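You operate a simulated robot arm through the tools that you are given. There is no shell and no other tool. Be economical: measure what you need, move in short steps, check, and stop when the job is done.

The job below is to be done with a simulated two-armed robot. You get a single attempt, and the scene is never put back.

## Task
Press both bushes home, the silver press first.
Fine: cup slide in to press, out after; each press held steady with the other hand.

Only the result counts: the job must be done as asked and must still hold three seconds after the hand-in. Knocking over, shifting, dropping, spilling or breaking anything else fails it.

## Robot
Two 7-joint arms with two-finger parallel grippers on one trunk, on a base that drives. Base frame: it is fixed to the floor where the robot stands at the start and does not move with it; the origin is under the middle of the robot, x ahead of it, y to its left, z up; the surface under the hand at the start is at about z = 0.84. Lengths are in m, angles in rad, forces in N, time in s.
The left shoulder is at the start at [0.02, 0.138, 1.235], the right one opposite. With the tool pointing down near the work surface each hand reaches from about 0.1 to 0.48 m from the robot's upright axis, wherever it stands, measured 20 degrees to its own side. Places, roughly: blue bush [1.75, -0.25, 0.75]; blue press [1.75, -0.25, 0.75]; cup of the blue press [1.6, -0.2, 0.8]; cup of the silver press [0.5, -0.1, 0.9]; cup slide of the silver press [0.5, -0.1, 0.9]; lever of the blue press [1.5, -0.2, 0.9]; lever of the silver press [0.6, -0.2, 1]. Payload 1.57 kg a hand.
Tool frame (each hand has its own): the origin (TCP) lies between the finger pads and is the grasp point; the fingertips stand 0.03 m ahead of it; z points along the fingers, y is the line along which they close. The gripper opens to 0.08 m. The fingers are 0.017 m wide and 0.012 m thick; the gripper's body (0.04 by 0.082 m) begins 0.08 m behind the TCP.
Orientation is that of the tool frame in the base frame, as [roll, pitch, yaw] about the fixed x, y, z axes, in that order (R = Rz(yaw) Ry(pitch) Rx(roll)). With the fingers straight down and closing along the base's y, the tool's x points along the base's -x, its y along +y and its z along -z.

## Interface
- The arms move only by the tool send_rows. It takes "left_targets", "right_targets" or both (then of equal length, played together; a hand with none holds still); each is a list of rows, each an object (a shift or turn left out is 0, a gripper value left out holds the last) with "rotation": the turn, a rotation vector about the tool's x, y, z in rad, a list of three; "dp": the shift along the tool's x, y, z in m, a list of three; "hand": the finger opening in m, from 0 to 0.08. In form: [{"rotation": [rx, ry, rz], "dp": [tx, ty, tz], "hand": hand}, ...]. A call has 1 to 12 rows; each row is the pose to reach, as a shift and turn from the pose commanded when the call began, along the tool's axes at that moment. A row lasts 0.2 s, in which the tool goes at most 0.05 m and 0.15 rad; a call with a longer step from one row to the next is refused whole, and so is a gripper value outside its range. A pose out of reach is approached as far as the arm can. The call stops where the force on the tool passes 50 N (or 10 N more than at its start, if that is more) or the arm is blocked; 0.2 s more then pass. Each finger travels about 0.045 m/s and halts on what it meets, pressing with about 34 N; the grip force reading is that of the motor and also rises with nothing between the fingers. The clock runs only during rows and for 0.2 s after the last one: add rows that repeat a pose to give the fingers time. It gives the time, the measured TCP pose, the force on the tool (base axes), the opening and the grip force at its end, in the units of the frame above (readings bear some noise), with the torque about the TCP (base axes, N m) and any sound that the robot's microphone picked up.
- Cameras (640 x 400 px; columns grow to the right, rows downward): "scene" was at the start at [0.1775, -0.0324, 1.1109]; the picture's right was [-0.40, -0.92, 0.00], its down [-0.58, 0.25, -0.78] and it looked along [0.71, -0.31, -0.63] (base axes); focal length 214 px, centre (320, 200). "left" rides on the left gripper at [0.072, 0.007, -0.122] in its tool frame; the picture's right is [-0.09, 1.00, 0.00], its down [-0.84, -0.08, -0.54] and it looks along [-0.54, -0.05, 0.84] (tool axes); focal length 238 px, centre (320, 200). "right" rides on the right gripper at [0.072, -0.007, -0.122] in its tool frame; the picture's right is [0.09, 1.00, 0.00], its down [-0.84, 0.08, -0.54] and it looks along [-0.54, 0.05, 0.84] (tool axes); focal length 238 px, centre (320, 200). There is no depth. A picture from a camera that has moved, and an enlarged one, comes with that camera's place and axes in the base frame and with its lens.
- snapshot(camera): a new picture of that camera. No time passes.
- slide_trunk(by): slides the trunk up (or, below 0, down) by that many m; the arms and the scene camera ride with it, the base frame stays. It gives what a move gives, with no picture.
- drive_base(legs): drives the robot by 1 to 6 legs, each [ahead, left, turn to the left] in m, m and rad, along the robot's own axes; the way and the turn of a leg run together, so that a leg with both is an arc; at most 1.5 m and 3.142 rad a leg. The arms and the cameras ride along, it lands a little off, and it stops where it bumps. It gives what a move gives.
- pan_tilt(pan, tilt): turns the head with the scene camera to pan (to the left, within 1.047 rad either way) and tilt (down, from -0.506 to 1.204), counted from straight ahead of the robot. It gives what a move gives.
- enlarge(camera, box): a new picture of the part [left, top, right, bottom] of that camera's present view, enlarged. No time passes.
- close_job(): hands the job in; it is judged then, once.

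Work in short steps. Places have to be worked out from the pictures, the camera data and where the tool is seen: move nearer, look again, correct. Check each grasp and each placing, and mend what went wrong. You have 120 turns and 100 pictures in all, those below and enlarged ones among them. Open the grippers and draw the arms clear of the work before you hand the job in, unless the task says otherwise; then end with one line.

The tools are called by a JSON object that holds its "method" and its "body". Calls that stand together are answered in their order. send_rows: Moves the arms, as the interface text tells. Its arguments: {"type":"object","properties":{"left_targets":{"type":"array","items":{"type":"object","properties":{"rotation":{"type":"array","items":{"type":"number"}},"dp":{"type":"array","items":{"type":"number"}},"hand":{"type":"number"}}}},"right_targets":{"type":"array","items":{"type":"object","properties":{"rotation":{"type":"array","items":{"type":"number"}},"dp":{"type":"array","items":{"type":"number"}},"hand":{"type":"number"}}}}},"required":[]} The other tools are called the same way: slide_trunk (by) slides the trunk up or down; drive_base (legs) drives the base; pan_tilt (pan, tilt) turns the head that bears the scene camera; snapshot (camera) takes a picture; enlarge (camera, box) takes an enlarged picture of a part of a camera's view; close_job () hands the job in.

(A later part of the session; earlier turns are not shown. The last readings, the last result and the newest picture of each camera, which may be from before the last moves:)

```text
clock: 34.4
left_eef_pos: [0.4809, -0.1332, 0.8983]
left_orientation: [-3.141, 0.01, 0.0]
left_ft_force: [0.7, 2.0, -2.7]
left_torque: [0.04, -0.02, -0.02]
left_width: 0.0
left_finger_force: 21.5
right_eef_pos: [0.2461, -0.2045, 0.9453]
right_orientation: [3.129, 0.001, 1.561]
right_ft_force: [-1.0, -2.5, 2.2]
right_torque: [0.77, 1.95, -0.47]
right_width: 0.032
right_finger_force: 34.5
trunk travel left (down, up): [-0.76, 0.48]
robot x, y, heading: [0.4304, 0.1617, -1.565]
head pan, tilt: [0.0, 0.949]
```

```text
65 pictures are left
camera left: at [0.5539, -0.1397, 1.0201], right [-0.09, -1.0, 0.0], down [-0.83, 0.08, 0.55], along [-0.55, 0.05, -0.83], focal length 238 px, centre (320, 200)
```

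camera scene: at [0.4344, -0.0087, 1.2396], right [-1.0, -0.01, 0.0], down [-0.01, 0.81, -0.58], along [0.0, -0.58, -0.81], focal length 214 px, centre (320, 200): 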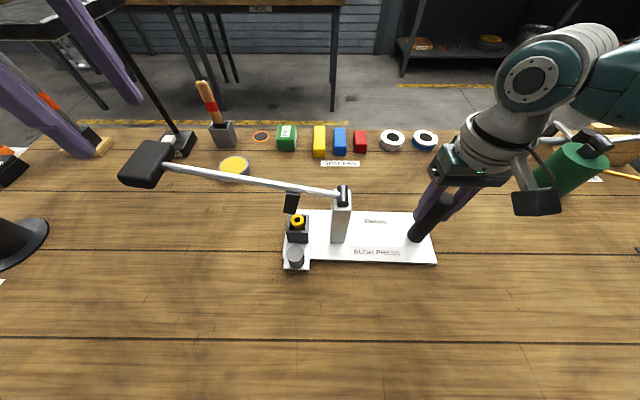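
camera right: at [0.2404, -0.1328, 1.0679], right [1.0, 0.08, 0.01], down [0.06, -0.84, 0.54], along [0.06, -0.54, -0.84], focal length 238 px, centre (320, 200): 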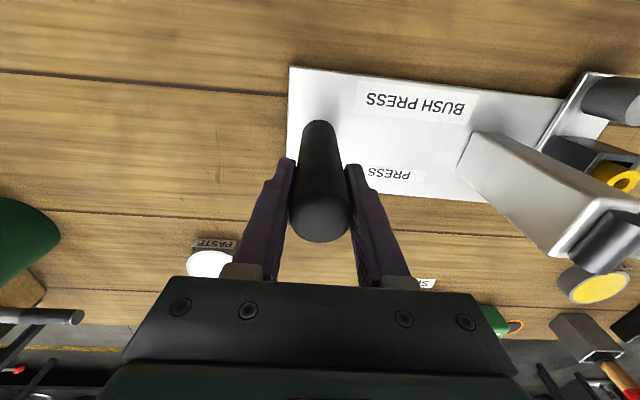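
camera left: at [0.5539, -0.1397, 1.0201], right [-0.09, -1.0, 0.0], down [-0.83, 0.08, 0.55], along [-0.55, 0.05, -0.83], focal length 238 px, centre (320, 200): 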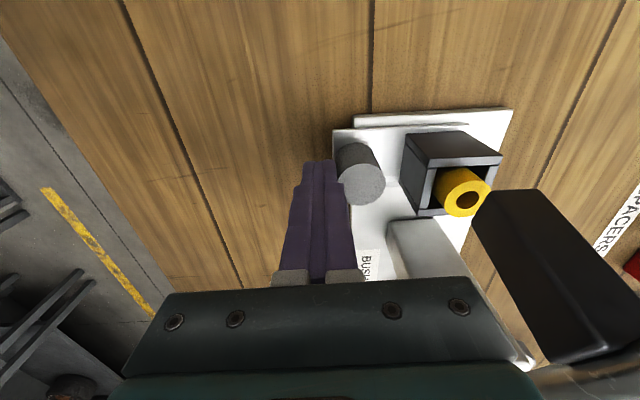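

The slide moved another 9 mm with almost no force, so there was no stop where I had left it. I go back to the hover over the grip, where the camera lies in the lever's plane, and judge the alignment from there.

{"method": "send_rows", "body": {"left_targets": [{"dp": [0, -0.036, 0]}, {"dp": [0.045, -0.036, 0]}, {"dp": [0.09, -0.036, 0]}, {"dp": [0.135, -0.036, -0.017]}, {"dp": [0.16, -0.036, -0.057]}, {"dp": [0.172, -0.036, -0.1]}, {"dp": [0.172, -0.036, -0.145]}, {"dp": [0.172, -0.036, -0.19]}, {"dp": [0.172, -0.015, -0.229]}, {"dp": [0.172, 0.03, -0.229]}, {"dp": [0.172, 0.073, -0.229], "hand": 0.08}, {"dp": [0.172, 0.073, -0.229]}]}}

{"method": "enlarge", "body": {"camera": "left", "box": [270, 140, 390, 290]}}

{"method": "enlarge", "body": {"camera": "scene", "box": [260, 170, 370, 280]}}

```text
clock: 37.0
left_eef_pos: [0.6535, -0.2072, 1.1222]
left_orientation: [-3.142, 0.012, 0.001]
left_ft_force: [1.3, 1.1, -1.1]
left_torque: [0.02, 0.02, -0.04]
left_width: 0.0498
left_finger_force: 0.0
right_eef_pos: [0.2469, -0.2043, 0.9474]
right_orientation: [3.129, 0.002, 1.56]
right_ft_force: [-2.6, -1.7, 0.9]
right_torque: [0.0, 2.13, 0.05]
right_width: 0.0318
right_finger_force: 33.9
trunk travel left (down, up): [-0.76, 0.48]
robot x, y, heading: [0.4364, 0.1603, -1.559]
head pan, tilt: [0.0, 0.949]
```

```text
2.67 times, centred on (330, 215) of left
camera zoom: at [0.727, -0.213, 1.246], right [-0.09, -1.0, 0.0], down [-0.83, 0.08, 0.55], along [-0.55, 0.05, -0.83], focal length 636 px, centre (293, 160)
```

zoom: 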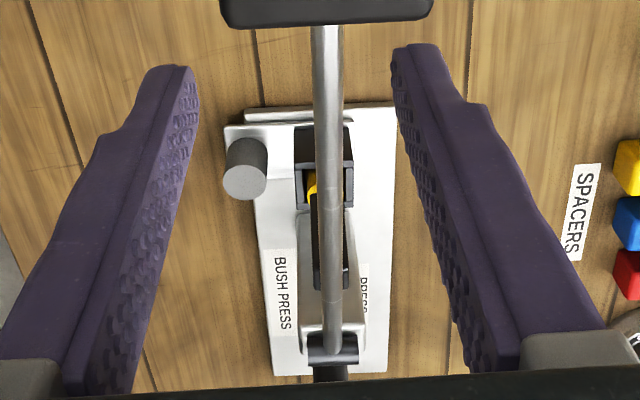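

```text
3.64 times, centred on (315, 225) of scene
camera zoom: at [0.4342, -0.0088, 1.2396], right [-1.0, -0.01, 0.0], down [-0.01, 0.81, -0.58], along [0.0, -0.58, -0.81], focal length 780 px, centre (338, 109)
```

zoom: 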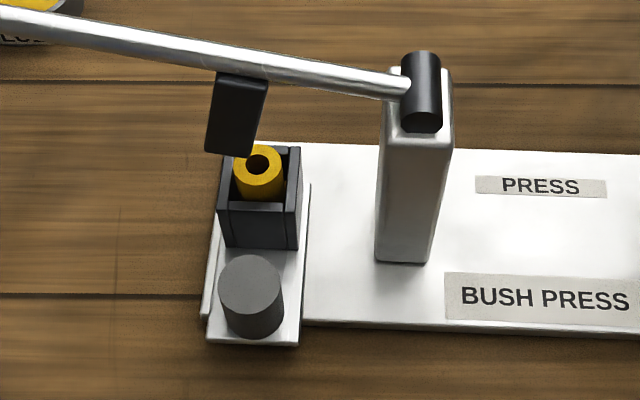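

The cup (y about -0.211), ram (-0.2115) and lever (-0.214) now line up in this camera's frame, within about 3 mm. I open fully, shift 7 mm, lower around the grip and close on it.

{"method": "send_rows", "body": {"left_targets": [{"dp": [0.005, 0.006, 0], "hand": 0.08}, {"dp": [0.005, 0.006, 0]}, {"dp": [0.005, 0.006, 0]}, {"dp": [0.005, 0.006, 0.02]}, {"dp": [0.005, 0.006, 0.04]}, {"dp": [0.005, 0.006, 0.06]}, {"dp": [0.005, 0.006, 0.08]}, {"dp": [0.005, 0.006, 0.08]}]}}

{"method": "snapshot", "body": {"camera": "left"}}

{"method": "snapshot", "body": {"camera": "scene"}}

```text
clock: 38.8
left_eef_pos: [0.6579, -0.211, 1.0451]
left_orientation: [3.141, 0.012, 0.003]
left_ft_force: [-0.8, -0.3, -0.1]
left_torque: [0.0, -0.01, 0.03]
left_width: 0.0798
left_finger_force: 0.1
right_eef_pos: [0.246, -0.2045, 0.9458]
right_orientation: [3.13, 0.0, 1.562]
right_ft_force: [-2.0, -1.5, 0.1]
right_torque: [0.01, 2.09, 0.02]
right_width: 0.0323
right_finger_force: 34.3
trunk travel left (down, up): [-0.76, 0.48]
robot x, y, heading: [0.4331, 0.1595, -1.558]
head pan, tilt: [0.0, 0.949]
```

```text
62 pictures are left
camera left: at [0.732, -0.2184, 1.1675], right [-0.09, -1.0, 0.0], down [-0.83, 0.08, 0.55], along [-0.55, 0.05, -0.83], focal length 238 px, centre (320, 200)
```

left: 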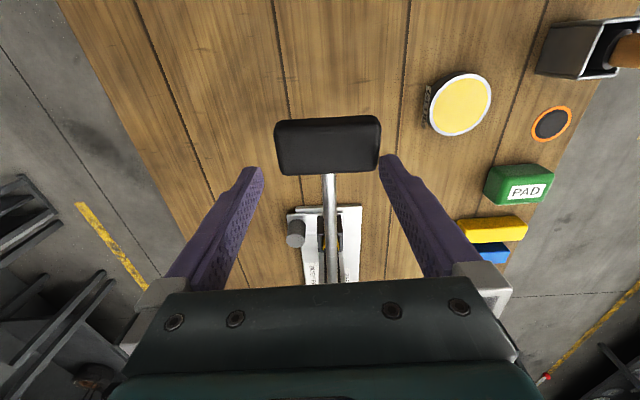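

```text
61 pictures are left
camera scene: at [0.4342, -0.0088, 1.2396], right [-1.0, -0.01, 0.0], down [-0.01, 0.81, -0.58], along [0.0, -0.58, -0.81], focal length 214 px, centre (320, 200)
```

scene: 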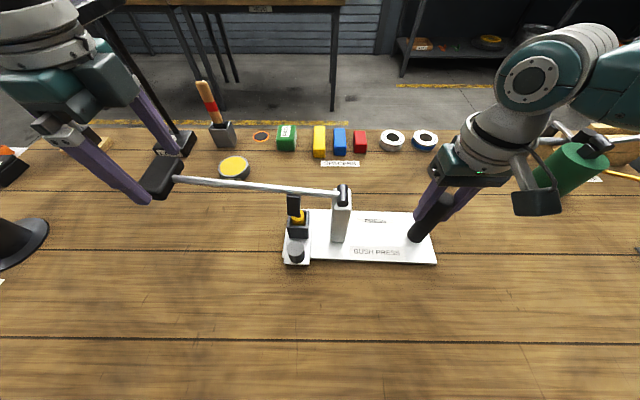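

The lever has sunk until the ram rests on the bush, so it moves freely, and the grip now sits near (0.677, -0.215, 1.012). I move the fingers to its middle and close on it.

{"method": "send_rows", "body": {"left_targets": [{"dp": [0.009, 0.003, 0]}, {"dp": [0.018, 0.003, 0.01]}, {"dp": [0.018, 0.003, 0.02]}, {"dp": [0.018, 0.003, 0.03]}, {"dp": [0.018, 0.003, 0.03], "hand": 0.04}, {"dp": [0.018, 0.003, 0.03]}, {"dp": [0.018, 0.003, 0.03]}, {"dp": [0.018, 0.003, 0.03]}]}}

{"method": "snapshot", "body": {"camera": "left"}}

{"method": "snapshot", "body": {"camera": "scene"}}

```text
clock: 40.5
left_eef_pos: [0.6758, -0.2136, 1.0129]
left_orientation: [3.141, 0.012, 0.002]
left_ft_force: [6.6, -1.3, 1.1]
left_torque: [-0.35, 0.05, 0.05]
left_width: 0.0717
left_finger_force: 34.0
right_eef_pos: [0.2461, -0.2046, 0.9451]
right_orientation: [3.132, 0.002, 1.56]
right_ft_force: [-5.5, 3.2, 1.6]
right_torque: [-0.41, 2.09, 0.22]
right_width: 0.032
right_finger_force: 33.8
trunk travel left (down, up): [-0.76, 0.48]
robot x, y, heading: [0.4298, 0.1623, -1.561]
head pan, tilt: [0.0, 0.949]
```

```text
60 pictures are left
camera left: at [0.7494, -0.2207, 1.1369], right [-0.09, -1.0, 0.0], down [-0.83, 0.08, 0.55], along [-0.55, 0.05, -0.83], focal length 238 px, centre (320, 200)
```

left: 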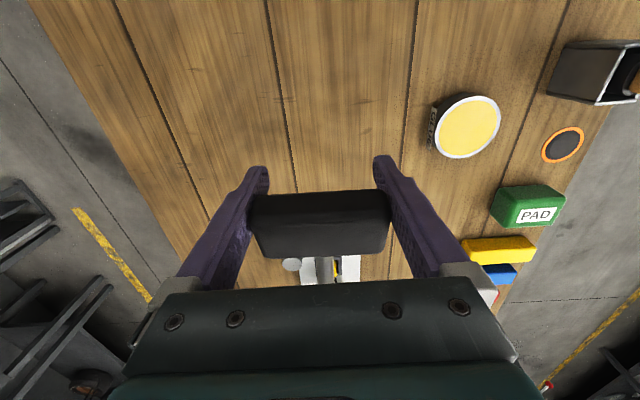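

```text
59 pictures are left
camera scene: at [0.4343, -0.0087, 1.2396], right [-1.0, -0.01, 0.0], down [-0.01, 0.81, -0.58], along [0.0, -0.58, -0.81], focal length 214 px, centre (320, 200)
```

scene: 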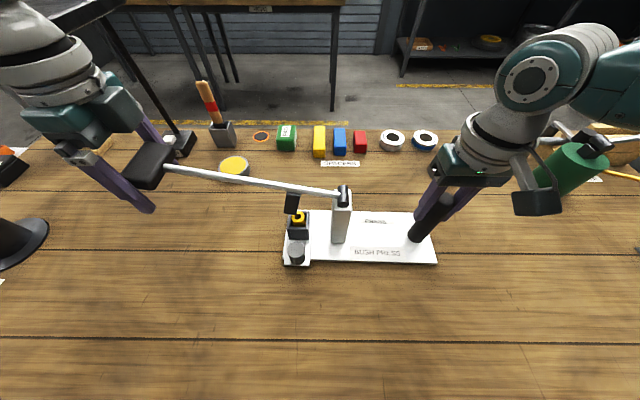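

The grip is held (0.072 wide). I press it down along its arc, step by step, watching the force.

{"method": "send_rows", "body": {"left_targets": [{"dp": [0.001, 0, 0.008]}, {"dp": [0.001, 0, 0.016]}, {"dp": [0.002, 0, 0.022]}, {"dp": [0.002, 0, 0.028]}, {"dp": [0.002, 0, 0.028]}]}}

{"method": "enlarge", "body": {"camera": "scene", "box": [120, 130, 380, 290]}}

```text
clock: 41.8
left_eef_pos: [0.68, -0.2149, 0.9858]
left_orientation: [3.141, 0.01, 0.004]
left_ft_force: [18.8, 0.4, 4.2]
left_torque: [0.21, 0.87, -0.38]
left_width: 0.0717
left_finger_force: 33.7
right_eef_pos: [0.2473, -0.2054, 0.9468]
right_orientation: [3.132, 0.0, 1.56]
right_ft_force: [-14.6, 4.7, 10.1]
right_torque: [-0.07, 1.85, 0.01]
right_width: 0.0318
right_finger_force: 33.5
trunk travel left (down, up): [-0.76, 0.48]
robot x, y, heading: [0.4354, 0.1572, -1.562]
head pan, tilt: [0.0, 0.949]
```

```text
2.46 times, centred on (250, 210) of scene
camera zoom: at [0.4347, -0.0087, 1.2396], right [-1.0, -0.01, 0.0], down [-0.01, 0.81, -0.58], along [0.01, -0.58, -0.81], focal length 528 px, centre (492, 175)
```

zoom: 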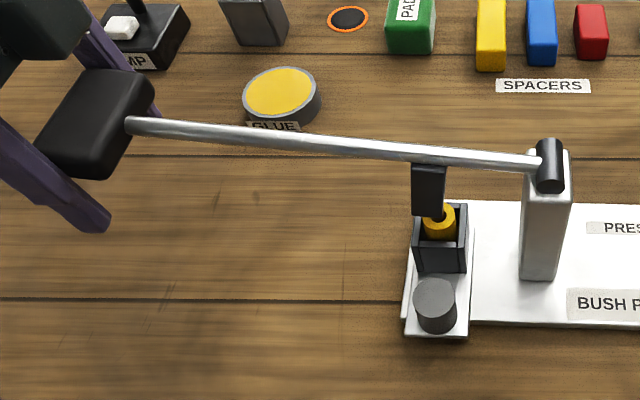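

The lever follows the hand and the ram is nearly on the bush. An x-force of 19 N calls for a little shift to +x; I go on down.

{"method": "send_rows", "body": {"left_targets": [{"dp": [0.003, 0, 0.003]}, {"dp": [0.004, 0, 0.008]}, {"dp": [0.004, 0, 0.014]}, {"dp": [0.004, 0, 0.02]}, {"dp": [0.004, 0, 0.026]}, {"dp": [0.004, 0, 0.026]}]}}

{"method": "enlarge", "body": {"camera": "scene", "box": [120, 130, 380, 290]}}

```text
clock: 43.1
left_eef_pos: [0.68, -0.214, 0.9608]
left_orientation: [3.141, 0.014, 0.002]
left_ft_force: [3.7, 2.7, 2.5]
left_torque: [0.56, 0.59, -0.54]
left_width: 0.0715
left_finger_force: 34.2
right_eef_pos: [0.2465, -0.204, 0.9463]
right_orientation: [3.129, 0.001, 1.563]
right_ft_force: [-6.6, -1.3, 0.8]
right_torque: [0.49, 2.13, -0.16]
right_width: 0.0318
right_finger_force: 34.4
trunk travel left (down, up): [-0.76, 0.48]
robot x, y, heading: [0.4345, 0.1615, -1.563]
head pan, tilt: [0.0, 0.949]
```

```text
2.46 times, centred on (250, 210) of scene
camera zoom: at [0.4338, -0.0086, 1.2395], right [-1.0, -0.01, 0.0], down [-0.01, 0.81, -0.58], along [0.0, -0.58, -0.81], focal length 528 px, centre (492, 175)
```

zoom: 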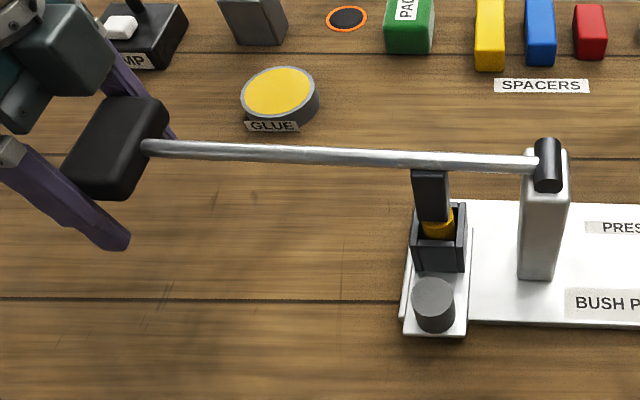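

The ram is entering the cup and the bush is going down. I keep pressing until the force climbs.

{"method": "send_rows", "body": {"left_targets": [{"dp": [0, 0, 0.006]}, {"dp": [-0.001, 0, 0.012]}, {"dp": [-0.001, 0, 0.018]}, {"dp": [-0.002, 0, 0.024]}, {"dp": [-0.002, 0, 0.024]}]}}

{"method": "enlarge", "body": {"camera": "scene", "box": [120, 130, 380, 290]}}

```text
clock: 44.4
left_eef_pos: [0.68, -0.2155, 0.9385]
left_orientation: [3.141, 0.013, 0.002]
left_ft_force: [8.0, 2.7, 17.7]
left_torque: [0.6, 1.25, -0.61]
left_width: 0.0716
left_finger_force: 34.1
right_eef_pos: [0.2465, -0.2046, 0.9451]
right_orientation: [3.132, -0.001, 1.562]
right_ft_force: [-10.1, 4.9, 3.3]
right_torque: [-0.66, 1.96, 0.23]
right_width: 0.0321
right_finger_force: 33.9
trunk travel left (down, up): [-0.76, 0.48]
robot x, y, heading: [0.4303, 0.162, -1.563]
head pan, tilt: [0.0, 0.949]
```

```text
2.46 times, centred on (250, 210) of scene
camera zoom: at [0.4344, -0.0087, 1.2397], right [-1.0, -0.01, 0.0], down [-0.01, 0.81, -0.58], along [0.0, -0.58, -0.81], focal length 528 px, centre (492, 175)
```

zoom: 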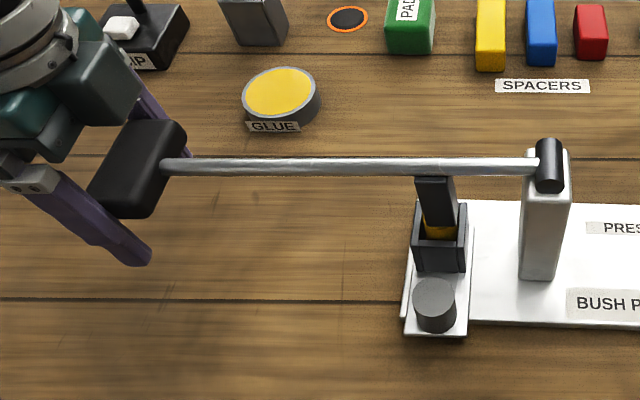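

Now 18 N upward and the ram is sinking into the cup. I press on in small steps.

{"method": "send_rows", "body": {"left_targets": [{"dp": [-0.001, 0, 0.005]}, {"dp": [-0.002, 0, 0.01]}, {"dp": [-0.003, 0, 0.015]}, {"dp": [-0.003, 0, 0.02]}, {"dp": [-0.003, 0, 0.02]}]}}

{"method": "enlarge", "body": {"camera": "scene", "box": [120, 130, 380, 290]}}

```text
clock: 45.5
left_eef_pos: [0.6783, -0.2145, 0.9156]
left_orientation: [3.141, 0.011, 0.003]
left_ft_force: [16.5, -1.2, 16.6]
left_torque: [0.35, 1.3, -0.14]
left_width: 0.0717
left_finger_force: 34.4
right_eef_pos: [0.2468, -0.2041, 0.9461]
right_orientation: [3.133, 0.001, 1.561]
right_ft_force: [-15.8, 6.9, 6.2]
right_torque: [-0.18, 1.8, 0.15]
right_width: 0.0318
right_finger_force: 34.0
trunk travel left (down, up): [-0.76, 0.48]
robot x, y, heading: [0.4352, 0.1623, -1.56]
head pan, tilt: [0.0, 0.949]
```

```text
2.46 times, centred on (250, 210) of scene
camera zoom: at [0.4348, -0.0092, 1.2396], right [-1.0, -0.01, 0.0], down [-0.01, 0.81, -0.58], along [0.01, -0.58, -0.81], focal length 528 px, centre (492, 175)
```

zoom: 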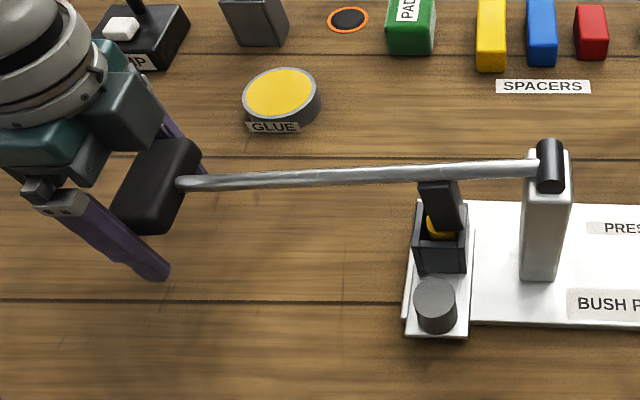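

The bush is still sinking at a steady 17 N. I continue, leaving x alone to relieve the sideways force.

{"method": "send_rows", "body": {"left_targets": [{"dp": [0.001, 0, 0.005]}, {"dp": [0.001, 0, 0.01]}, {"dp": [0, 0, 0.015]}, {"dp": [-0.001, 0, 0.02]}, {"dp": [-0.001, 0, 0.02]}]}}

{"method": "enlarge", "body": {"camera": "scene", "box": [120, 130, 380, 290]}}

```text
clock: 46.8
left_eef_pos: [0.6739, -0.216, 0.8959]
left_orientation: [3.141, 0.013, 0.001]
left_ft_force: [9.0, 5.6, 16.1]
left_torque: [0.42, 1.07, -0.89]
left_width: 0.0719
left_finger_force: 33.7
right_eef_pos: [0.2467, -0.2049, 0.9455]
right_orientation: [3.132, 0.001, 1.563]
right_ft_force: [-12.8, 0.3, 3.1]
right_torque: [0.42, 1.88, -0.23]
right_width: 0.0318
right_finger_force: 34.2
trunk travel left (down, up): [-0.76, 0.48]
robot x, y, heading: [0.4324, 0.1603, -1.566]
head pan, tilt: [0.0, 0.949]
```

```text
2.46 times, centred on (250, 210) of scene
camera zoom: at [0.4343, -0.0088, 1.2394], right [-1.0, -0.01, 0.0], down [-0.01, 0.81, -0.58], along [0.0, -0.58, -0.81], focal length 528 px, centre (492, 175)
```

zoom: 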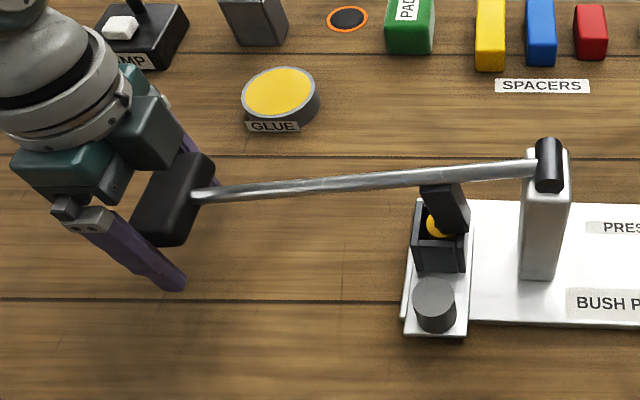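

The fingertips are at z 0.866, about 2.5 cm above the table. I press a further 14 mm and look for a hard stop.

{"method": "send_rows", "body": {"left_targets": [{"dp": [0, 0, 0.004]}, {"dp": [-0.001, 0, 0.008]}, {"dp": [-0.002, 0, 0.011]}, {"dp": [-0.003, 0, 0.014]}, {"dp": [-0.003, 0, 0.014]}]}}

{"method": "enlarge", "body": {"camera": "scene", "box": [240, 180, 360, 280]}}

```text
clock: 48.0
left_eef_pos: [0.6731, -0.2162, 0.8858]
left_orientation: [3.138, 0.01, 0.004]
left_ft_force: [10.6, 9.6, 46.7]
left_torque: [0.02, 0.35, -0.38]
left_width: 0.0717
left_finger_force: 34.3
right_eef_pos: [0.2459, -0.2055, 0.9477]
right_orientation: [3.13, 0.002, 1.562]
right_ft_force: [-14.5, 10.8, 19.7]
right_torque: [-0.46, 2.01, 0.32]
right_width: 0.0321
right_finger_force: 33.9
trunk travel left (down, up): [-0.76, 0.48]
robot x, y, heading: [0.4391, 0.1604, -1.562]
head pan, tilt: [0.0, 0.949]
```

```text
4.00 times, centred on (300, 230) of scene
camera zoom: at [0.4349, -0.0095, 1.24], right [-1.0, -0.01, 0.0], down [-0.01, 0.81, -0.58], along [0.01, -0.58, -0.81], focal length 858 px, centre (400, 80)
```

zoom: 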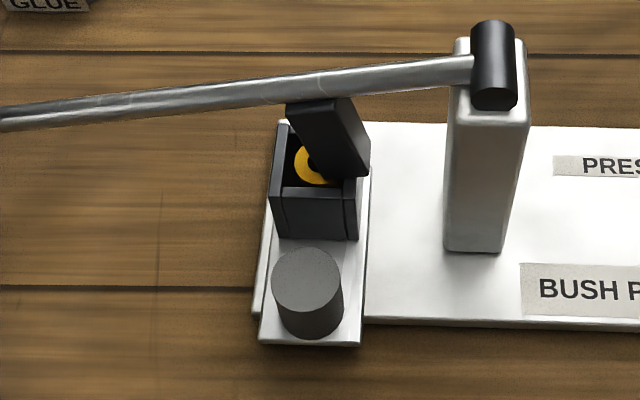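

A hard stop at 47 N, and the bush sits deep in the cup. I raise the lever back along its arc.

{"method": "send_rows", "body": {"left_targets": [{"dp": [0.002, 0, -0.012]}, {"dp": [0.004, 0, -0.025]}, {"dp": [0.007, 0, -0.04]}, {"dp": [0.009, 0, -0.055]}, {"dp": [0.009, 0, -0.07]}, {"dp": [0.009, 0, -0.085]}, {"dp": [0.008, 0, -0.1]}, {"dp": [0.006, 0, -0.115]}, {"dp": [0.004, 0, -0.127]}, {"dp": [0.004, 0, -0.127]}]}}

{"method": "enlarge", "body": {"camera": "scene", "box": [240, 170, 360, 280]}}

```text
clock: 50.1
left_eef_pos: [0.6751, -0.2131, 1.009]
left_orientation: [-3.14, 0.017, 0.001]
left_ft_force: [-22.7, 1.6, -0.3]
left_torque: [-0.35, -1.37, -0.7]
left_width: 0.0719
left_finger_force: 33.5
right_eef_pos: [0.2498, -0.2056, 0.9461]
right_orientation: [3.125, 0.002, 1.562]
right_ft_force: [23.5, -1.7, -0.2]
right_torque: [0.12, 1.76, -0.07]
right_width: 0.0323
right_finger_force: 33.9
trunk travel left (down, up): [-0.76, 0.48]
robot x, y, heading: [0.4376, 0.1642, -1.562]
head pan, tilt: [0.0, 0.949]
```

```text
3.64 times, centred on (300, 225) of scene
camera zoom: at [0.4345, -0.0083, 1.2394], right [-1.0, -0.01, 0.0], down [-0.01, 0.81, -0.58], along [0.0, -0.58, -0.81], focal length 780 px, centre (393, 109)
```

zoom: 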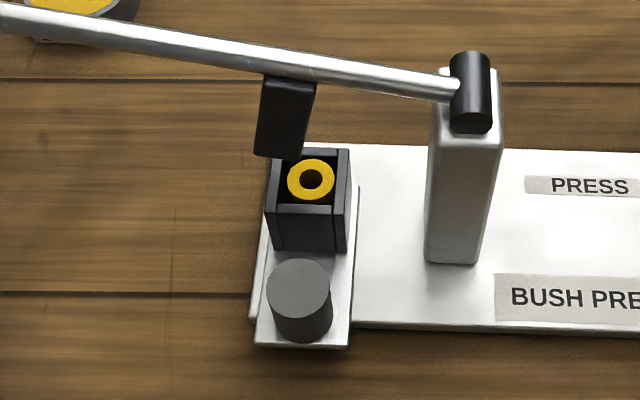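

The bush now lies at or below the rim. I relieve the sideways force, open the left hand and lift off.

{"method": "send_rows", "body": {"left_targets": [{"dp": [-0.004, 0, 0]}, {"dp": [-0.004, 0, 0], "hand": 0.08}, {"dp": [-0.004, 0, 0]}, {"dp": [-0.004, 0, 0]}, {"dp": [-0.004, 0.0, -0.03]}, {"dp": [-0.004, 0, -0.07]}, {"dp": [-0.004, 0, -0.11]}, {"dp": [-0.004, 0, -0.11]}]}}

{"method": "snapshot", "body": {"camera": "scene"}}

{"method": "enlarge", "body": {"camera": "left", "box": [260, 90, 400, 290]}}

```text
clock: 52.0
left_eef_pos: [0.6745, -0.2135, 1.1203]
left_orientation: [3.141, 0.016, 0.002]
left_ft_force: [0.0, -0.1, 0.4]
left_torque: [-0.02, 0.0, -0.01]
left_width: 0.0799
left_finger_force: 0.1
right_eef_pos: [0.246, -0.2046, 0.9463]
right_orientation: [3.13, -0.001, 1.563]
right_ft_force: [-3.0, -1.6, -1.1]
right_torque: [-0.09, 2.45, 0.04]
right_width: 0.0319
right_finger_force: 34.0
trunk travel left (down, up): [-0.76, 0.48]
robot x, y, heading: [0.4323, 0.1633, -1.561]
head pan, tilt: [0.0, 0.949]
```

```text
51 pictures are left
camera scene: at [0.4339, -0.0087, 1.2395], right [-1.0, -0.01, 0.0], down [-0.01, 0.81, -0.58], along [0.0, -0.58, -0.81], focal length 214 px, centre (320, 200)
```

scene: 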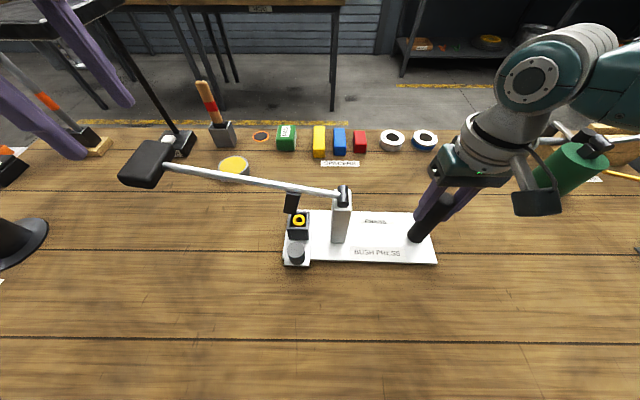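

```text
2.00 times, centred on (330, 190) of left
camera zoom: at [0.7484, -0.2197, 1.2427], right [-0.09, -1.0, 0.0], down [-0.83, 0.08, 0.55], along [-0.55, 0.05, -0.83], focal length 477 px, centre (300, 220)
```

zoom: 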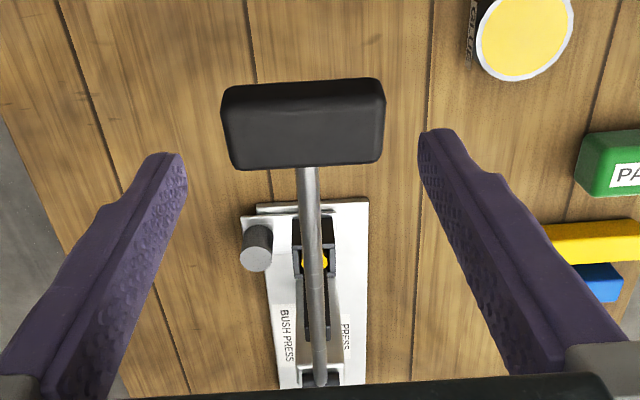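

The lever stays up and the bush is seated. I take the left hand back to the knob, turning it back to close along x, to pull the slide out.

{"method": "send_rows", "body": {"left_targets": [{"dp": [0, -0.045, 0], "rotation": [0, 0, -0.14]}, {"dp": [0, -0.09, 0.01], "rotation": [0, 0, -0.28]}, {"dp": [0, -0.12, 0.04], "rotation": [0, 0, -0.42]}, {"dp": [0, -0.13, 0.085], "rotation": [0, 0, -0.56]}, {"dp": [-0.01, -0.13, 0.13], "rotation": [0, 0, -0.7]}, {"dp": [-0.03, -0.13, 0.17], "rotation": [0, 0, -0.84]}, {"dp": [-0.065, -0.13, 0.2], "rotation": [0, 0, -0.98]}, {"dp": [-0.105, -0.13, 0.222], "rotation": [0, 0, -1.12]}, {"dp": [-0.15, -0.13, 0.222], "rotation": [0, 0, -1.26]}, {"dp": [-0.195, -0.13, 0.222], "rotation": [0, 0, -1.4]}, {"dp": [-0.195, -0.13, 0.222], "rotation": [0, 0, -1.54]}, {"dp": [-0.195, -0.13, 0.222], "rotation": [0, 0, -1.57]}]}}

{"method": "snapshot", "body": {"camera": "left"}}

```text
clock: 54.5
left_eef_pos: [0.4744, -0.0862, 0.8989]
left_orientation: [-3.129, -0.001, 1.575]
left_ft_force: [0.1, 0.1, -0.1]
left_torque: [-0.01, 0.01, -0.03]
left_width: 0.0797
left_finger_force: 0.1
right_eef_pos: [0.2455, -0.2044, 0.9456]
right_orientation: [3.13, 0.002, 1.561]
right_ft_force: [-1.5, 1.5, 0.0]
right_torque: [0.01, 2.08, 0.02]
right_width: 0.0321
right_finger_force: 34.0
trunk travel left (down, up): [-0.76, 0.48]
robot x, y, heading: [0.4329, 0.1607, -1.56]
head pan, tilt: [0.0, 0.949]
```

```text
49 pictures are left
camera left: at [0.484, -0.0133, 1.0225], right [1.0, -0.09, -0.01], down [-0.07, -0.84, 0.54], along [-0.06, -0.54, -0.84], focal length 238 px, centre (320, 200)
```

left: 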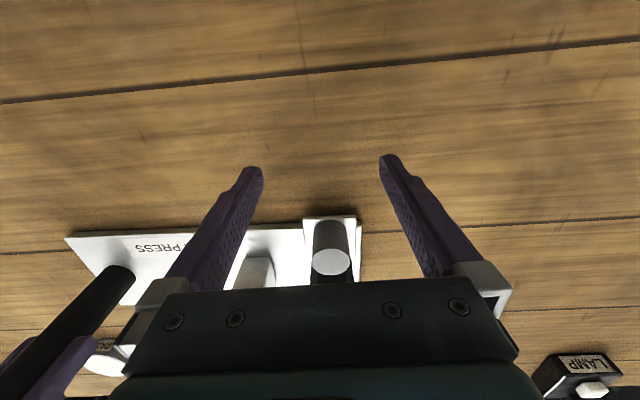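

I advance around the knob and close on it.

{"method": "send_rows", "body": {"left_targets": [{"dp": [-0.02, 0.004, 0]}, {"dp": [-0.04, 0.004, 0]}, {"dp": [-0.055, 0.004, 0]}, {"dp": [-0.068, 0.004, 0]}, {"dp": [-0.068, 0.004, 0], "hand": 0.015}, {"dp": [-0.068, 0.004, 0]}, {"dp": [-0.068, 0.004, 0]}, {"dp": [-0.068, 0.004, 0]}, {"dp": [-0.068, 0.004, 0]}, {"dp": [-0.068, 0.004, 0]}, {"dp": [-0.068, 0.004, 0]}]}}

{"method": "snapshot", "body": {"camera": "left"}}

```text
clock: 57.0
left_eef_pos: [0.4786, -0.1528, 0.8999]
left_orientation: [-3.127, 0.0, 1.571]
left_ft_force: [-8.9, -0.5, 0.7]
left_torque: [-0.1, -0.46, -0.11]
left_width: 0.0295
left_finger_force: 34.6
right_eef_pos: [0.2474, -0.2038, 0.9463]
right_orientation: [3.129, 0.002, 1.564]
right_ft_force: [6.1, -0.3, 0.2]
right_torque: [0.33, 2.16, -0.17]
right_width: 0.0321
right_finger_force: 33.6
trunk travel left (down, up): [-0.76, 0.48]
robot x, y, heading: [0.4299, 0.1611, -1.565]
head pan, tilt: [0.0, 0.949]
```

```text
48 pictures are left
camera left: at [0.4875, -0.0808, 1.0234], right [1.0, -0.09, -0.01], down [-0.07, -0.84, 0.54], along [-0.06, -0.54, -0.84], focal length 238 px, centre (320, 200)
```

left: 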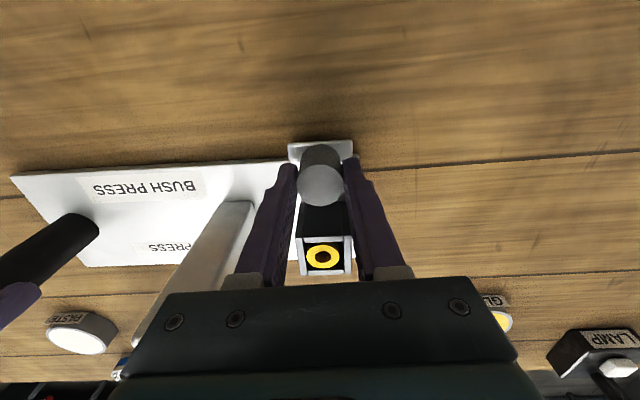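

The knob is gripped; it has travelled 0.071 from its out position, and the bush is flush in the cup. I pull it back out by that amount.

{"method": "send_rows", "body": {"left_targets": [{"dp": [0.01, 0, 0]}, {"dp": [0.02, 0, 0]}, {"dp": [0.03, 0, 0]}, {"dp": [0.04, 0, 0]}, {"dp": [0.05, 0, 0]}, {"dp": [0.06, 0, 0]}, {"dp": [0.066, 0, 0]}, {"dp": [0.071, 0, 0]}, {"dp": [0.071, 0, 0]}]}}

{"method": "snapshot", "body": {"camera": "left"}}

```text
clock: 59.0
left_eef_pos: [0.4815, -0.0815, 0.8995]
left_orientation: [-3.128, 0.002, 1.572]
left_ft_force: [-8.6, -0.4, 12.3]
left_torque: [-0.47, -0.45, -0.03]
left_width: 0.0292
left_finger_force: 34.6
right_eef_pos: [0.2472, -0.2045, 0.9463]
right_orientation: [3.128, 0.001, 1.562]
right_ft_force: [9.2, 4.5, -0.3]
right_torque: [0.15, 2.09, 0.0]
right_width: 0.032
right_finger_force: 33.7
trunk travel left (down, up): [-0.76, 0.48]
robot x, y, heading: [0.434, 0.1598, -1.564]
head pan, tilt: [0.0, 0.949]
```

```text
47 pictures are left
camera left: at [0.4895, -0.0102, 1.0233], right [1.0, -0.09, -0.01], down [-0.07, -0.84, 0.54], along [-0.06, -0.54, -0.84], focal length 238 px, centre (320, 200)
```

left: 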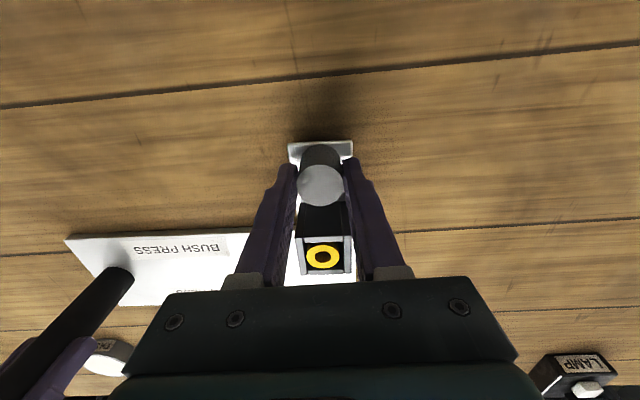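

The slide is out again. I open both hands and lift them clear.

{"method": "send_rows", "body": {"left_targets": [{"hand": 0.07}, {}, {}, {}, {"dp": [0, 0, -0.025]}, {"dp": [0, 0, -0.05]}, {"dp": [0, 0, -0.075]}, {"dp": [0, 0, -0.075]}, {"dp": [0, 0, -0.075]}], "right_targets": [{"hand": 0.07}, {}, {}, {}, {"dp": [0, 0, -0.03]}, {"dp": [0, 0, -0.06]}, {"dp": [0, 0, -0.1]}, {"dp": [0, 0, -0.13]}, {"dp": [0, 0, -0.13]}]}}

{"method": "drive_base", "body": {"legs": [[-0.35, 0, 0]]}}

{"method": "snapshot", "body": {"camera": "scene"}}

```text
clock: 61.0
left_eef_pos: [0.4812, -0.0828, 0.9767]
left_orientation: [-3.129, 0.0, 1.572]
left_ft_force: [-0.2, 0.0, -0.6]
left_torque: [0.0, -0.02, 0.01]
left_width: 0.0701
left_finger_force: 0.0
right_eef_pos: [0.2473, -0.2023, 1.0763]
right_orientation: [3.13, 0.002, 1.561]
right_ft_force: [-0.3, 0.4, 0.2]
right_torque: [0.0, 0.02, -0.03]
right_width: 0.07
right_finger_force: 0.1
trunk travel left (down, up): [-0.76, 0.48]
robot x, y, heading: [0.4339, 0.158, -1.564]
head pan, tilt: [0.0, 0.949]
```

```text
clock: 63.2
left_eef_pos: [0.4781, 0.2645, 0.9767]
left_orientation: [-3.129, -0.002, 1.573]
left_ft_force: [-0.9, -0.9, 0.8]
left_torque: [-0.01, 0.01, 0.0]
left_width: 0.0702
left_finger_force: 0.0
right_eef_pos: [0.2442, 0.1439, 1.0761]
right_orientation: [3.13, 0.001, 1.563]
right_ft_force: [0.2, 0.0, 0.2]
right_torque: [0.0, 0.01, -0.01]
right_width: 0.07
right_finger_force: 0.0
trunk travel left (down, up): [-0.76, 0.48]
robot x, y, heading: [0.433, 0.5107, -1.559]
head pan, tilt: [0.0, 0.949]
```

```text
46 pictures are left
camera scene: at [0.4316, 0.3385, 1.2396], right [-1.0, -0.01, 0.0], down [-0.01, 0.81, -0.58], along [0.01, -0.58, -0.81], focal length 214 px, centre (320, 200)
```

scene: 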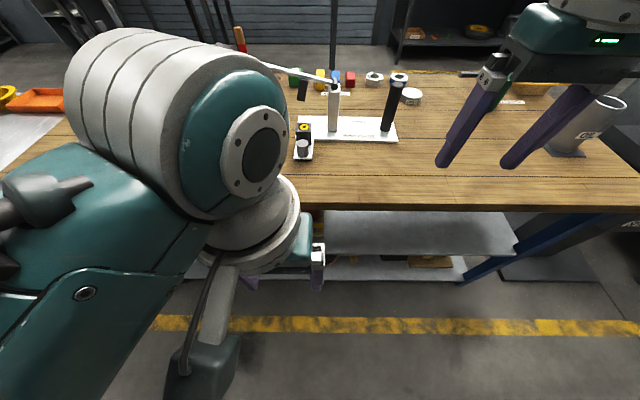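

The silver press is done. I go along the bench towards the blue press in two stages, looking ahead first.

{"method": "drive_base", "body": {"legs": [[0, 0.6, 0]]}}

{"method": "pan_tilt", "body": {"pan": 0.7, "tilt": 0.6}}

{"method": "snapshot", "body": {"camera": "scene"}}

```text
clock: 66.5
left_eef_pos: [1.0647, 0.2716, 0.9764]
left_orientation: [-3.131, 0.0, 1.576]
left_ft_force: [0.5, 0.2, 0.6]
left_torque: [0.0, 0.0, -0.01]
left_width: 0.0698
left_finger_force: 0.1
right_eef_pos: [0.8293, 0.1519, 1.0754]
right_orientation: [3.13, 0.002, 1.568]
right_ft_force: [0.0, 0.7, -0.5]
right_torque: [-0.02, 0.01, 0.04]
right_width: 0.0702
right_finger_force: 0.1
trunk travel left (down, up): [-0.76, 0.48]
robot x, y, heading: [1.0167, 0.5177, -1.559]
head pan, tilt: [0.0, 0.949]
```

```text
clock: 67.6
left_eef_pos: [1.0647, 0.27, 0.9773]
left_orientation: [-3.129, 0.001, 1.576]
left_ft_force: [0.6, -0.4, 0.1]
left_torque: [-0.01, -0.03, 0.0]
left_width: 0.0701
left_finger_force: 0.0
right_eef_pos: [0.8298, 0.1503, 1.0763]
right_orientation: [3.13, 0.002, 1.566]
right_ft_force: [0.4, 0.7, -0.6]
right_torque: [0.05, -0.02, 0.01]
right_width: 0.0702
right_finger_force: 0.0
trunk travel left (down, up): [-0.76, 0.48]
robot x, y, heading: [1.0154, 0.5212, -1.556]
head pan, tilt: [0.7, 0.6]
```

```text
45 pictures are left
camera scene: at [1.0738, 0.3513, 1.2679], right [-0.76, -0.65, 0.0], down [-0.37, 0.43, -0.82], along [0.54, -0.62, -0.57], focal length 214 px, centre (320, 200)
```

scene: 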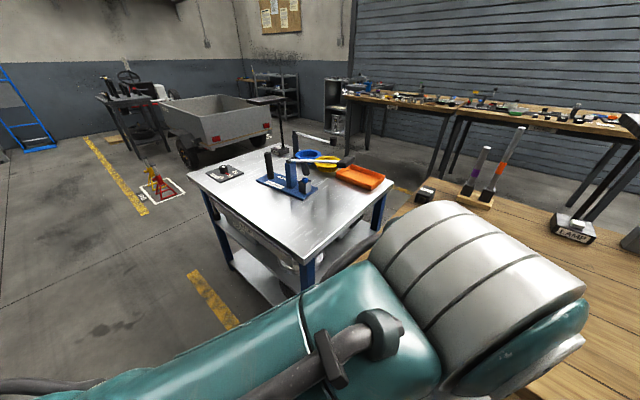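

The blue press stands on a separate metal table; I enlarge it.

{"method": "enlarge", "body": {"camera": "scene", "box": [180, 110, 420, 270]}}

```text
2.50 times, centred on (300, 190) of scene
camera zoom: at [1.0738, 0.3513, 1.2679], right [-0.76, -0.65, 0.0], down [-0.37, 0.43, -0.82], along [0.54, -0.62, -0.57], focal length 536 px, centre (370, 225)
```

zoom: 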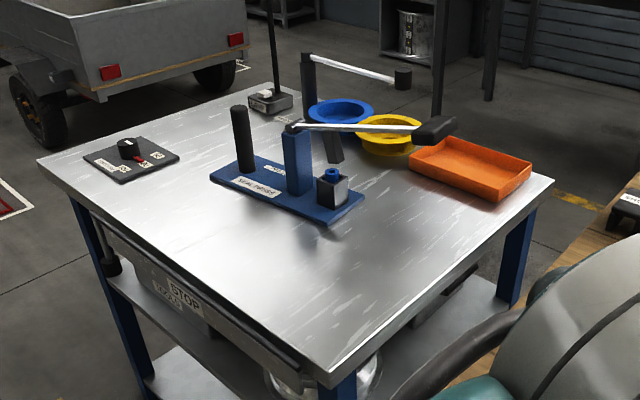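

The blue press is mirrored: post to the left (+x), lever to the right, and its cup is fixed on the base. I drive on to stand in front of it.

{"method": "drive_base", "body": {"legs": [[0, 0.72, 0]]}}

{"method": "pan_tilt", "body": {"pan": 0.0, "tilt": 0.5}}

{"method": "snapshot", "body": {"camera": "scene"}}

```text
clock: 71.5
left_eef_pos: [1.7787, 0.2828, 0.9757]
left_orientation: [-3.13, 0.0, 1.58]
left_ft_force: [-1.0, 0.3, -0.8]
left_torque: [0.0, 0.01, 0.02]
left_width: 0.07
left_finger_force: 0.0
right_eef_pos: [1.5419, 0.1602, 1.077]
right_orientation: [3.13, 0.003, 1.57]
right_ft_force: [0.7, -0.7, -0.8]
right_torque: [0.0, 0.04, 0.0]
right_width: 0.0699
right_finger_force: 0.2
trunk travel left (down, up): [-0.76, 0.48]
robot x, y, heading: [1.7278, 0.5287, -1.553]
head pan, tilt: [0.7, 0.6]
```

```text
clock: 72.6
left_eef_pos: [1.7774, 0.2834, 0.9758]
left_orientation: [-3.13, 0.001, 1.582]
left_ft_force: [0.6, -0.4, 0.2]
left_torque: [0.03, -0.01, -0.01]
left_width: 0.07
left_finger_force: 0.0
right_eef_pos: [1.5435, 0.1601, 1.0757]
right_orientation: [3.128, 0.002, 1.572]
right_ft_force: [0.1, -0.6, 0.2]
right_torque: [0.0, -0.01, -0.01]
right_width: 0.07
right_finger_force: 0.1
trunk travel left (down, up): [-0.76, 0.48]
robot x, y, heading: [1.728, 0.5265, -1.555]
head pan, tilt: [0.0, 0.499]
```

```text
43 pictures are left
camera scene: at [1.7302, 0.3386, 1.277], right [-1.0, -0.02, 0.0], down [-0.01, 0.48, -0.88], along [0.02, -0.88, -0.48], focal length 214 px, centre (320, 200)
```

scene: 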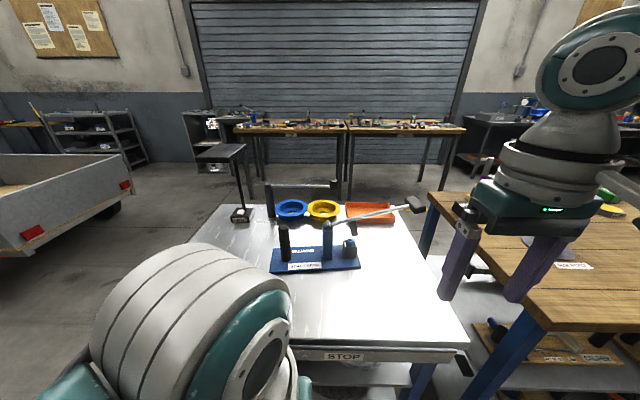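

I enlarge the blue press for measurement.

{"method": "enlarge", "body": {"camera": "scene", "box": [250, 175, 450, 300]}}

```text
3.20 times, centred on (350, 238) of scene
camera zoom: at [1.7302, 0.3386, 1.277], right [-1.0, -0.02, 0.0], down [-0.01, 0.48, -0.88], along [0.02, -0.88, -0.48], focal length 686 px, centre (224, 80)
```

zoom: 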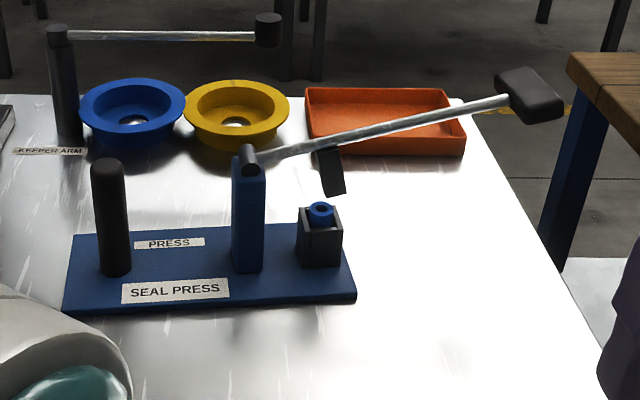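

Estimates for the blue press: plate top z ≈ 0.765, post (1.85, -0.185) with top at 0.89, pivot (1.715, -0.2, 0.90), cup (1.639, -0.215), grip (1.45, -0.22, 0.96). I draw the right hand back, lower the trunk 0.085 and approach in careful steps.

{"method": "send_rows", "body": {"right_targets": [{"dp": [0.045, 0, -0.01]}, {"dp": [0.09, 0, -0.02]}, {"dp": [0.09, 0, -0.03]}], "left_targets": [{"dp": [0, 0, -0.02], "hand": 0.08}, {"dp": [0, 0, -0.04]}, {"dp": [0, 0, -0.05]}]}}

{"method": "slide_trunk", "body": {"by": -0.085}}

{"method": "drive_base", "body": {"legs": [[0.15, -0.05, 0.05]]}}

{"method": "pan_tilt", "body": {"pan": 0.0, "tilt": 0.75}}

{"method": "snapshot", "body": {"camera": "scene"}}

```text
clock: 73.6
left_eef_pos: [1.8184, 0.2854, 1.0127]
left_orientation: [3.043, 0.0, 1.58]
left_ft_force: [-1.3, 0.1, -0.2]
left_torque: [-0.02, 0.01, 0.01]
left_width: 0.0803
left_finger_force: 0.1
right_eef_pos: [1.544, 0.2513, 1.1063]
right_orientation: [3.129, 0.002, 1.571]
right_ft_force: [0.9, -0.1, -0.6]
right_torque: [0.02, 0.02, 0.0]
right_width: 0.0701
right_finger_force: 0.1
trunk travel left (down, up): [-0.76, 0.48]
robot x, y, heading: [1.725, 0.5306, -1.551]
head pan, tilt: [0.0, 0.499]
stopped in row 3 (left hand): the arm was blocked; the commanded pose is now the measured one
```

```text
clock: 74.8
left_eef_pos: [1.8186, 0.2855, 0.9271]
left_orientation: [3.042, -0.003, 1.578]
left_ft_force: [1.5, 0.1, -0.2]
left_torque: [-0.04, 0.0, -0.01]
left_width: 0.08
left_finger_force: 0.0
right_eef_pos: [1.5425, 0.2512, 1.0218]
right_orientation: [3.128, 0.001, 1.572]
right_ft_force: [0.3, 0.1, 0.4]
right_torque: [-0.02, -0.02, 0.01]
right_width: 0.0698
right_finger_force: 0.1
trunk travel left (down, up): [-0.675, 0.565]
robot x, y, heading: [1.7274, 0.5251, -1.551]
head pan, tilt: [0.0, 0.499]
```

```text
clock: 76.2
left_eef_pos: [1.7875, 0.1359, 0.9261]
left_orientation: [3.042, -0.001, 1.626]
left_ft_force: [-0.7, -0.8, 0.8]
left_torque: [0.0, -0.01, -0.05]
left_width: 0.0802
left_finger_force: 0.0
right_eef_pos: [1.514, 0.0897, 1.0216]
right_orientation: [3.129, 0.0, 1.618]
right_ft_force: [0.5, -1.2, -1.0]
right_torque: [0.01, 0.0, 0.01]
right_width: 0.07
right_finger_force: 0.0
trunk travel left (down, up): [-0.675, 0.565]
robot x, y, heading: [1.6839, 0.3742, -1.508]
head pan, tilt: [0.0, 0.499]
```

```text
clock: 77.0
left_eef_pos: [1.7886, 0.1366, 0.9269]
left_orientation: [3.04, -0.001, 1.628]
left_ft_force: [-0.3, 1.0, 0.3]
left_torque: [0.0, 0.02, -0.04]
left_width: 0.0802
left_finger_force: 0.1
right_eef_pos: [1.5133, 0.0903, 1.0213]
right_orientation: [3.129, 0.002, 1.62]
right_ft_force: [-1.1, 0.5, -0.4]
right_torque: [0.0, 0.0, -0.02]
right_width: 0.0701
right_finger_force: 0.0
trunk travel left (down, up): [-0.675, 0.565]
robot x, y, heading: [1.6836, 0.3752, -1.505]
head pan, tilt: [0.0, 0.75]
```

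```text
41 pictures are left
camera scene: at [1.6957, 0.1936, 1.1702], right [-1.0, -0.07, 0.0], down [-0.04, 0.68, -0.73], along [0.05, -0.73, -0.68], focal length 214 px, centre (320, 200)
```

scene: 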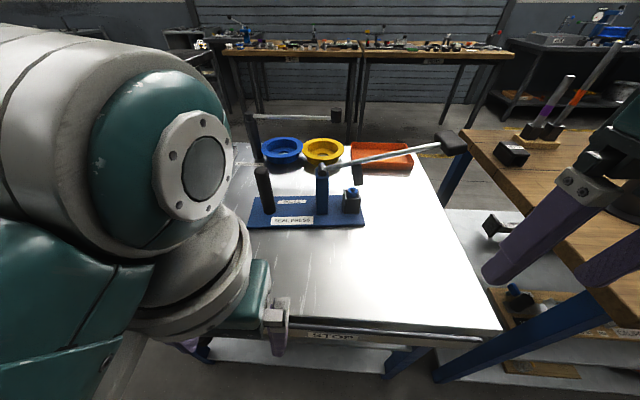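

The way ahead is clear. I drive on in two legs of 0.1 and check for bumps.

{"method": "drive_base", "body": {"legs": [[0.1, 0, 0]]}}

{"method": "drive_base", "body": {"legs": [[0.1, 0, 0]]}}

{"method": "snapshot", "body": {"camera": "scene"}}

{"method": "snapshot", "body": {"camera": "left"}}

{"method": "snapshot", "body": {"camera": "right"}}

```text
clock: 78.1
left_eef_pos: [1.7955, 0.0384, 0.9264]
left_orientation: [3.042, 0.0, 1.628]
left_ft_force: [-0.8, 0.0, 0.2]
left_torque: [0.03, 0.04, -0.03]
left_width: 0.08
left_finger_force: 0.1
right_eef_pos: [1.5201, -0.0098, 1.0219]
right_orientation: [3.129, 0.002, 1.622]
right_ft_force: [-0.1, 0.5, 0.2]
right_torque: [0.0, 0.0, 0.03]
right_width: 0.0702
right_finger_force: 0.1
trunk travel left (down, up): [-0.675, 0.565]
robot x, y, heading: [1.6919, 0.2751, -1.502]
head pan, tilt: [0.0, 0.75]
```

```text
clock: 79.3
left_eef_pos: [1.8026, -0.0657, 0.9267]
left_orientation: [3.04, -0.003, 1.629]
left_ft_force: [-0.5, 0.3, 0.2]
left_torque: [0.0, -0.03, -0.01]
left_width: 0.0802
left_finger_force: 0.0
right_eef_pos: [1.5276, -0.1117, 1.0212]
right_orientation: [3.13, 0.001, 1.62]
right_ft_force: [0.0, 0.3, -0.4]
right_torque: [-0.04, -0.01, 0.01]
right_width: 0.07
right_finger_force: 0.1
trunk travel left (down, up): [-0.675, 0.565]
robot x, y, heading: [1.6966, 0.1732, -1.501]
head pan, tilt: [0.0, 0.75]
```

```text
40 pictures are left
camera scene: at [1.7098, -0.0078, 1.1701], right [-1.0, -0.07, 0.0], down [-0.05, 0.68, -0.73], along [0.05, -0.73, -0.68], focal length 214 px, centre (320, 200)
```

scene: 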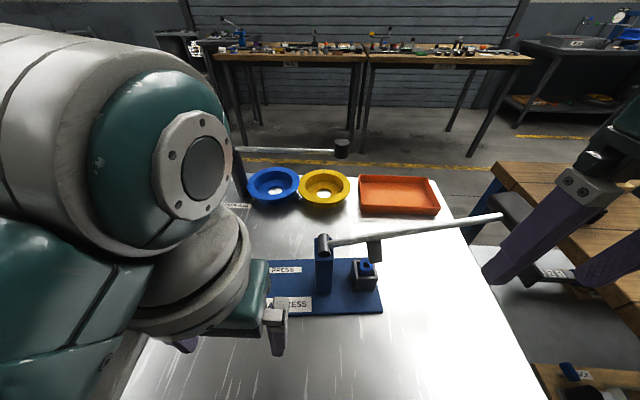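

```text
39 pictures are left
camera left: at [1.7926, 0.0065, 1.0502], right [0.99, -0.03, 0.1], down [-0.08, -0.84, 0.53], along [0.07, -0.54, -0.84], focal length 238 px, centre (320, 200)
```

left: 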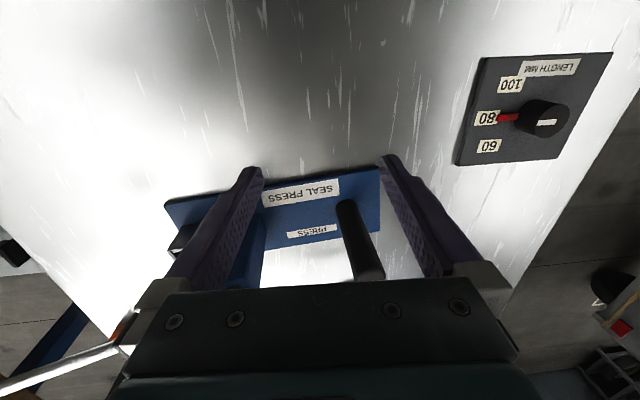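

```text
38 pictures are left
camera right: at [1.5166, -0.0413, 1.1431], right [0.99, 0.14, 0.01], down [0.11, -0.83, 0.54], along [0.09, -0.54, -0.84], focal length 238 px, centre (320, 200)
```

right: 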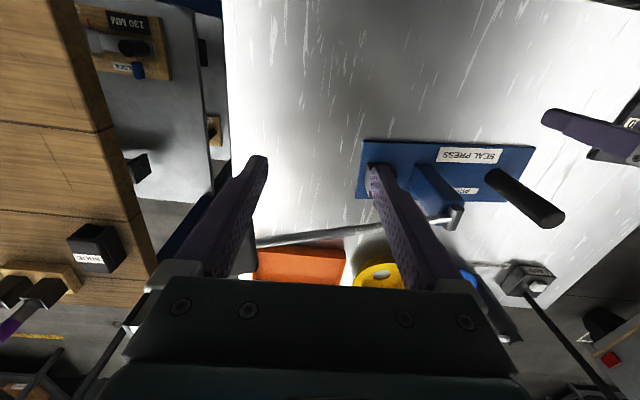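

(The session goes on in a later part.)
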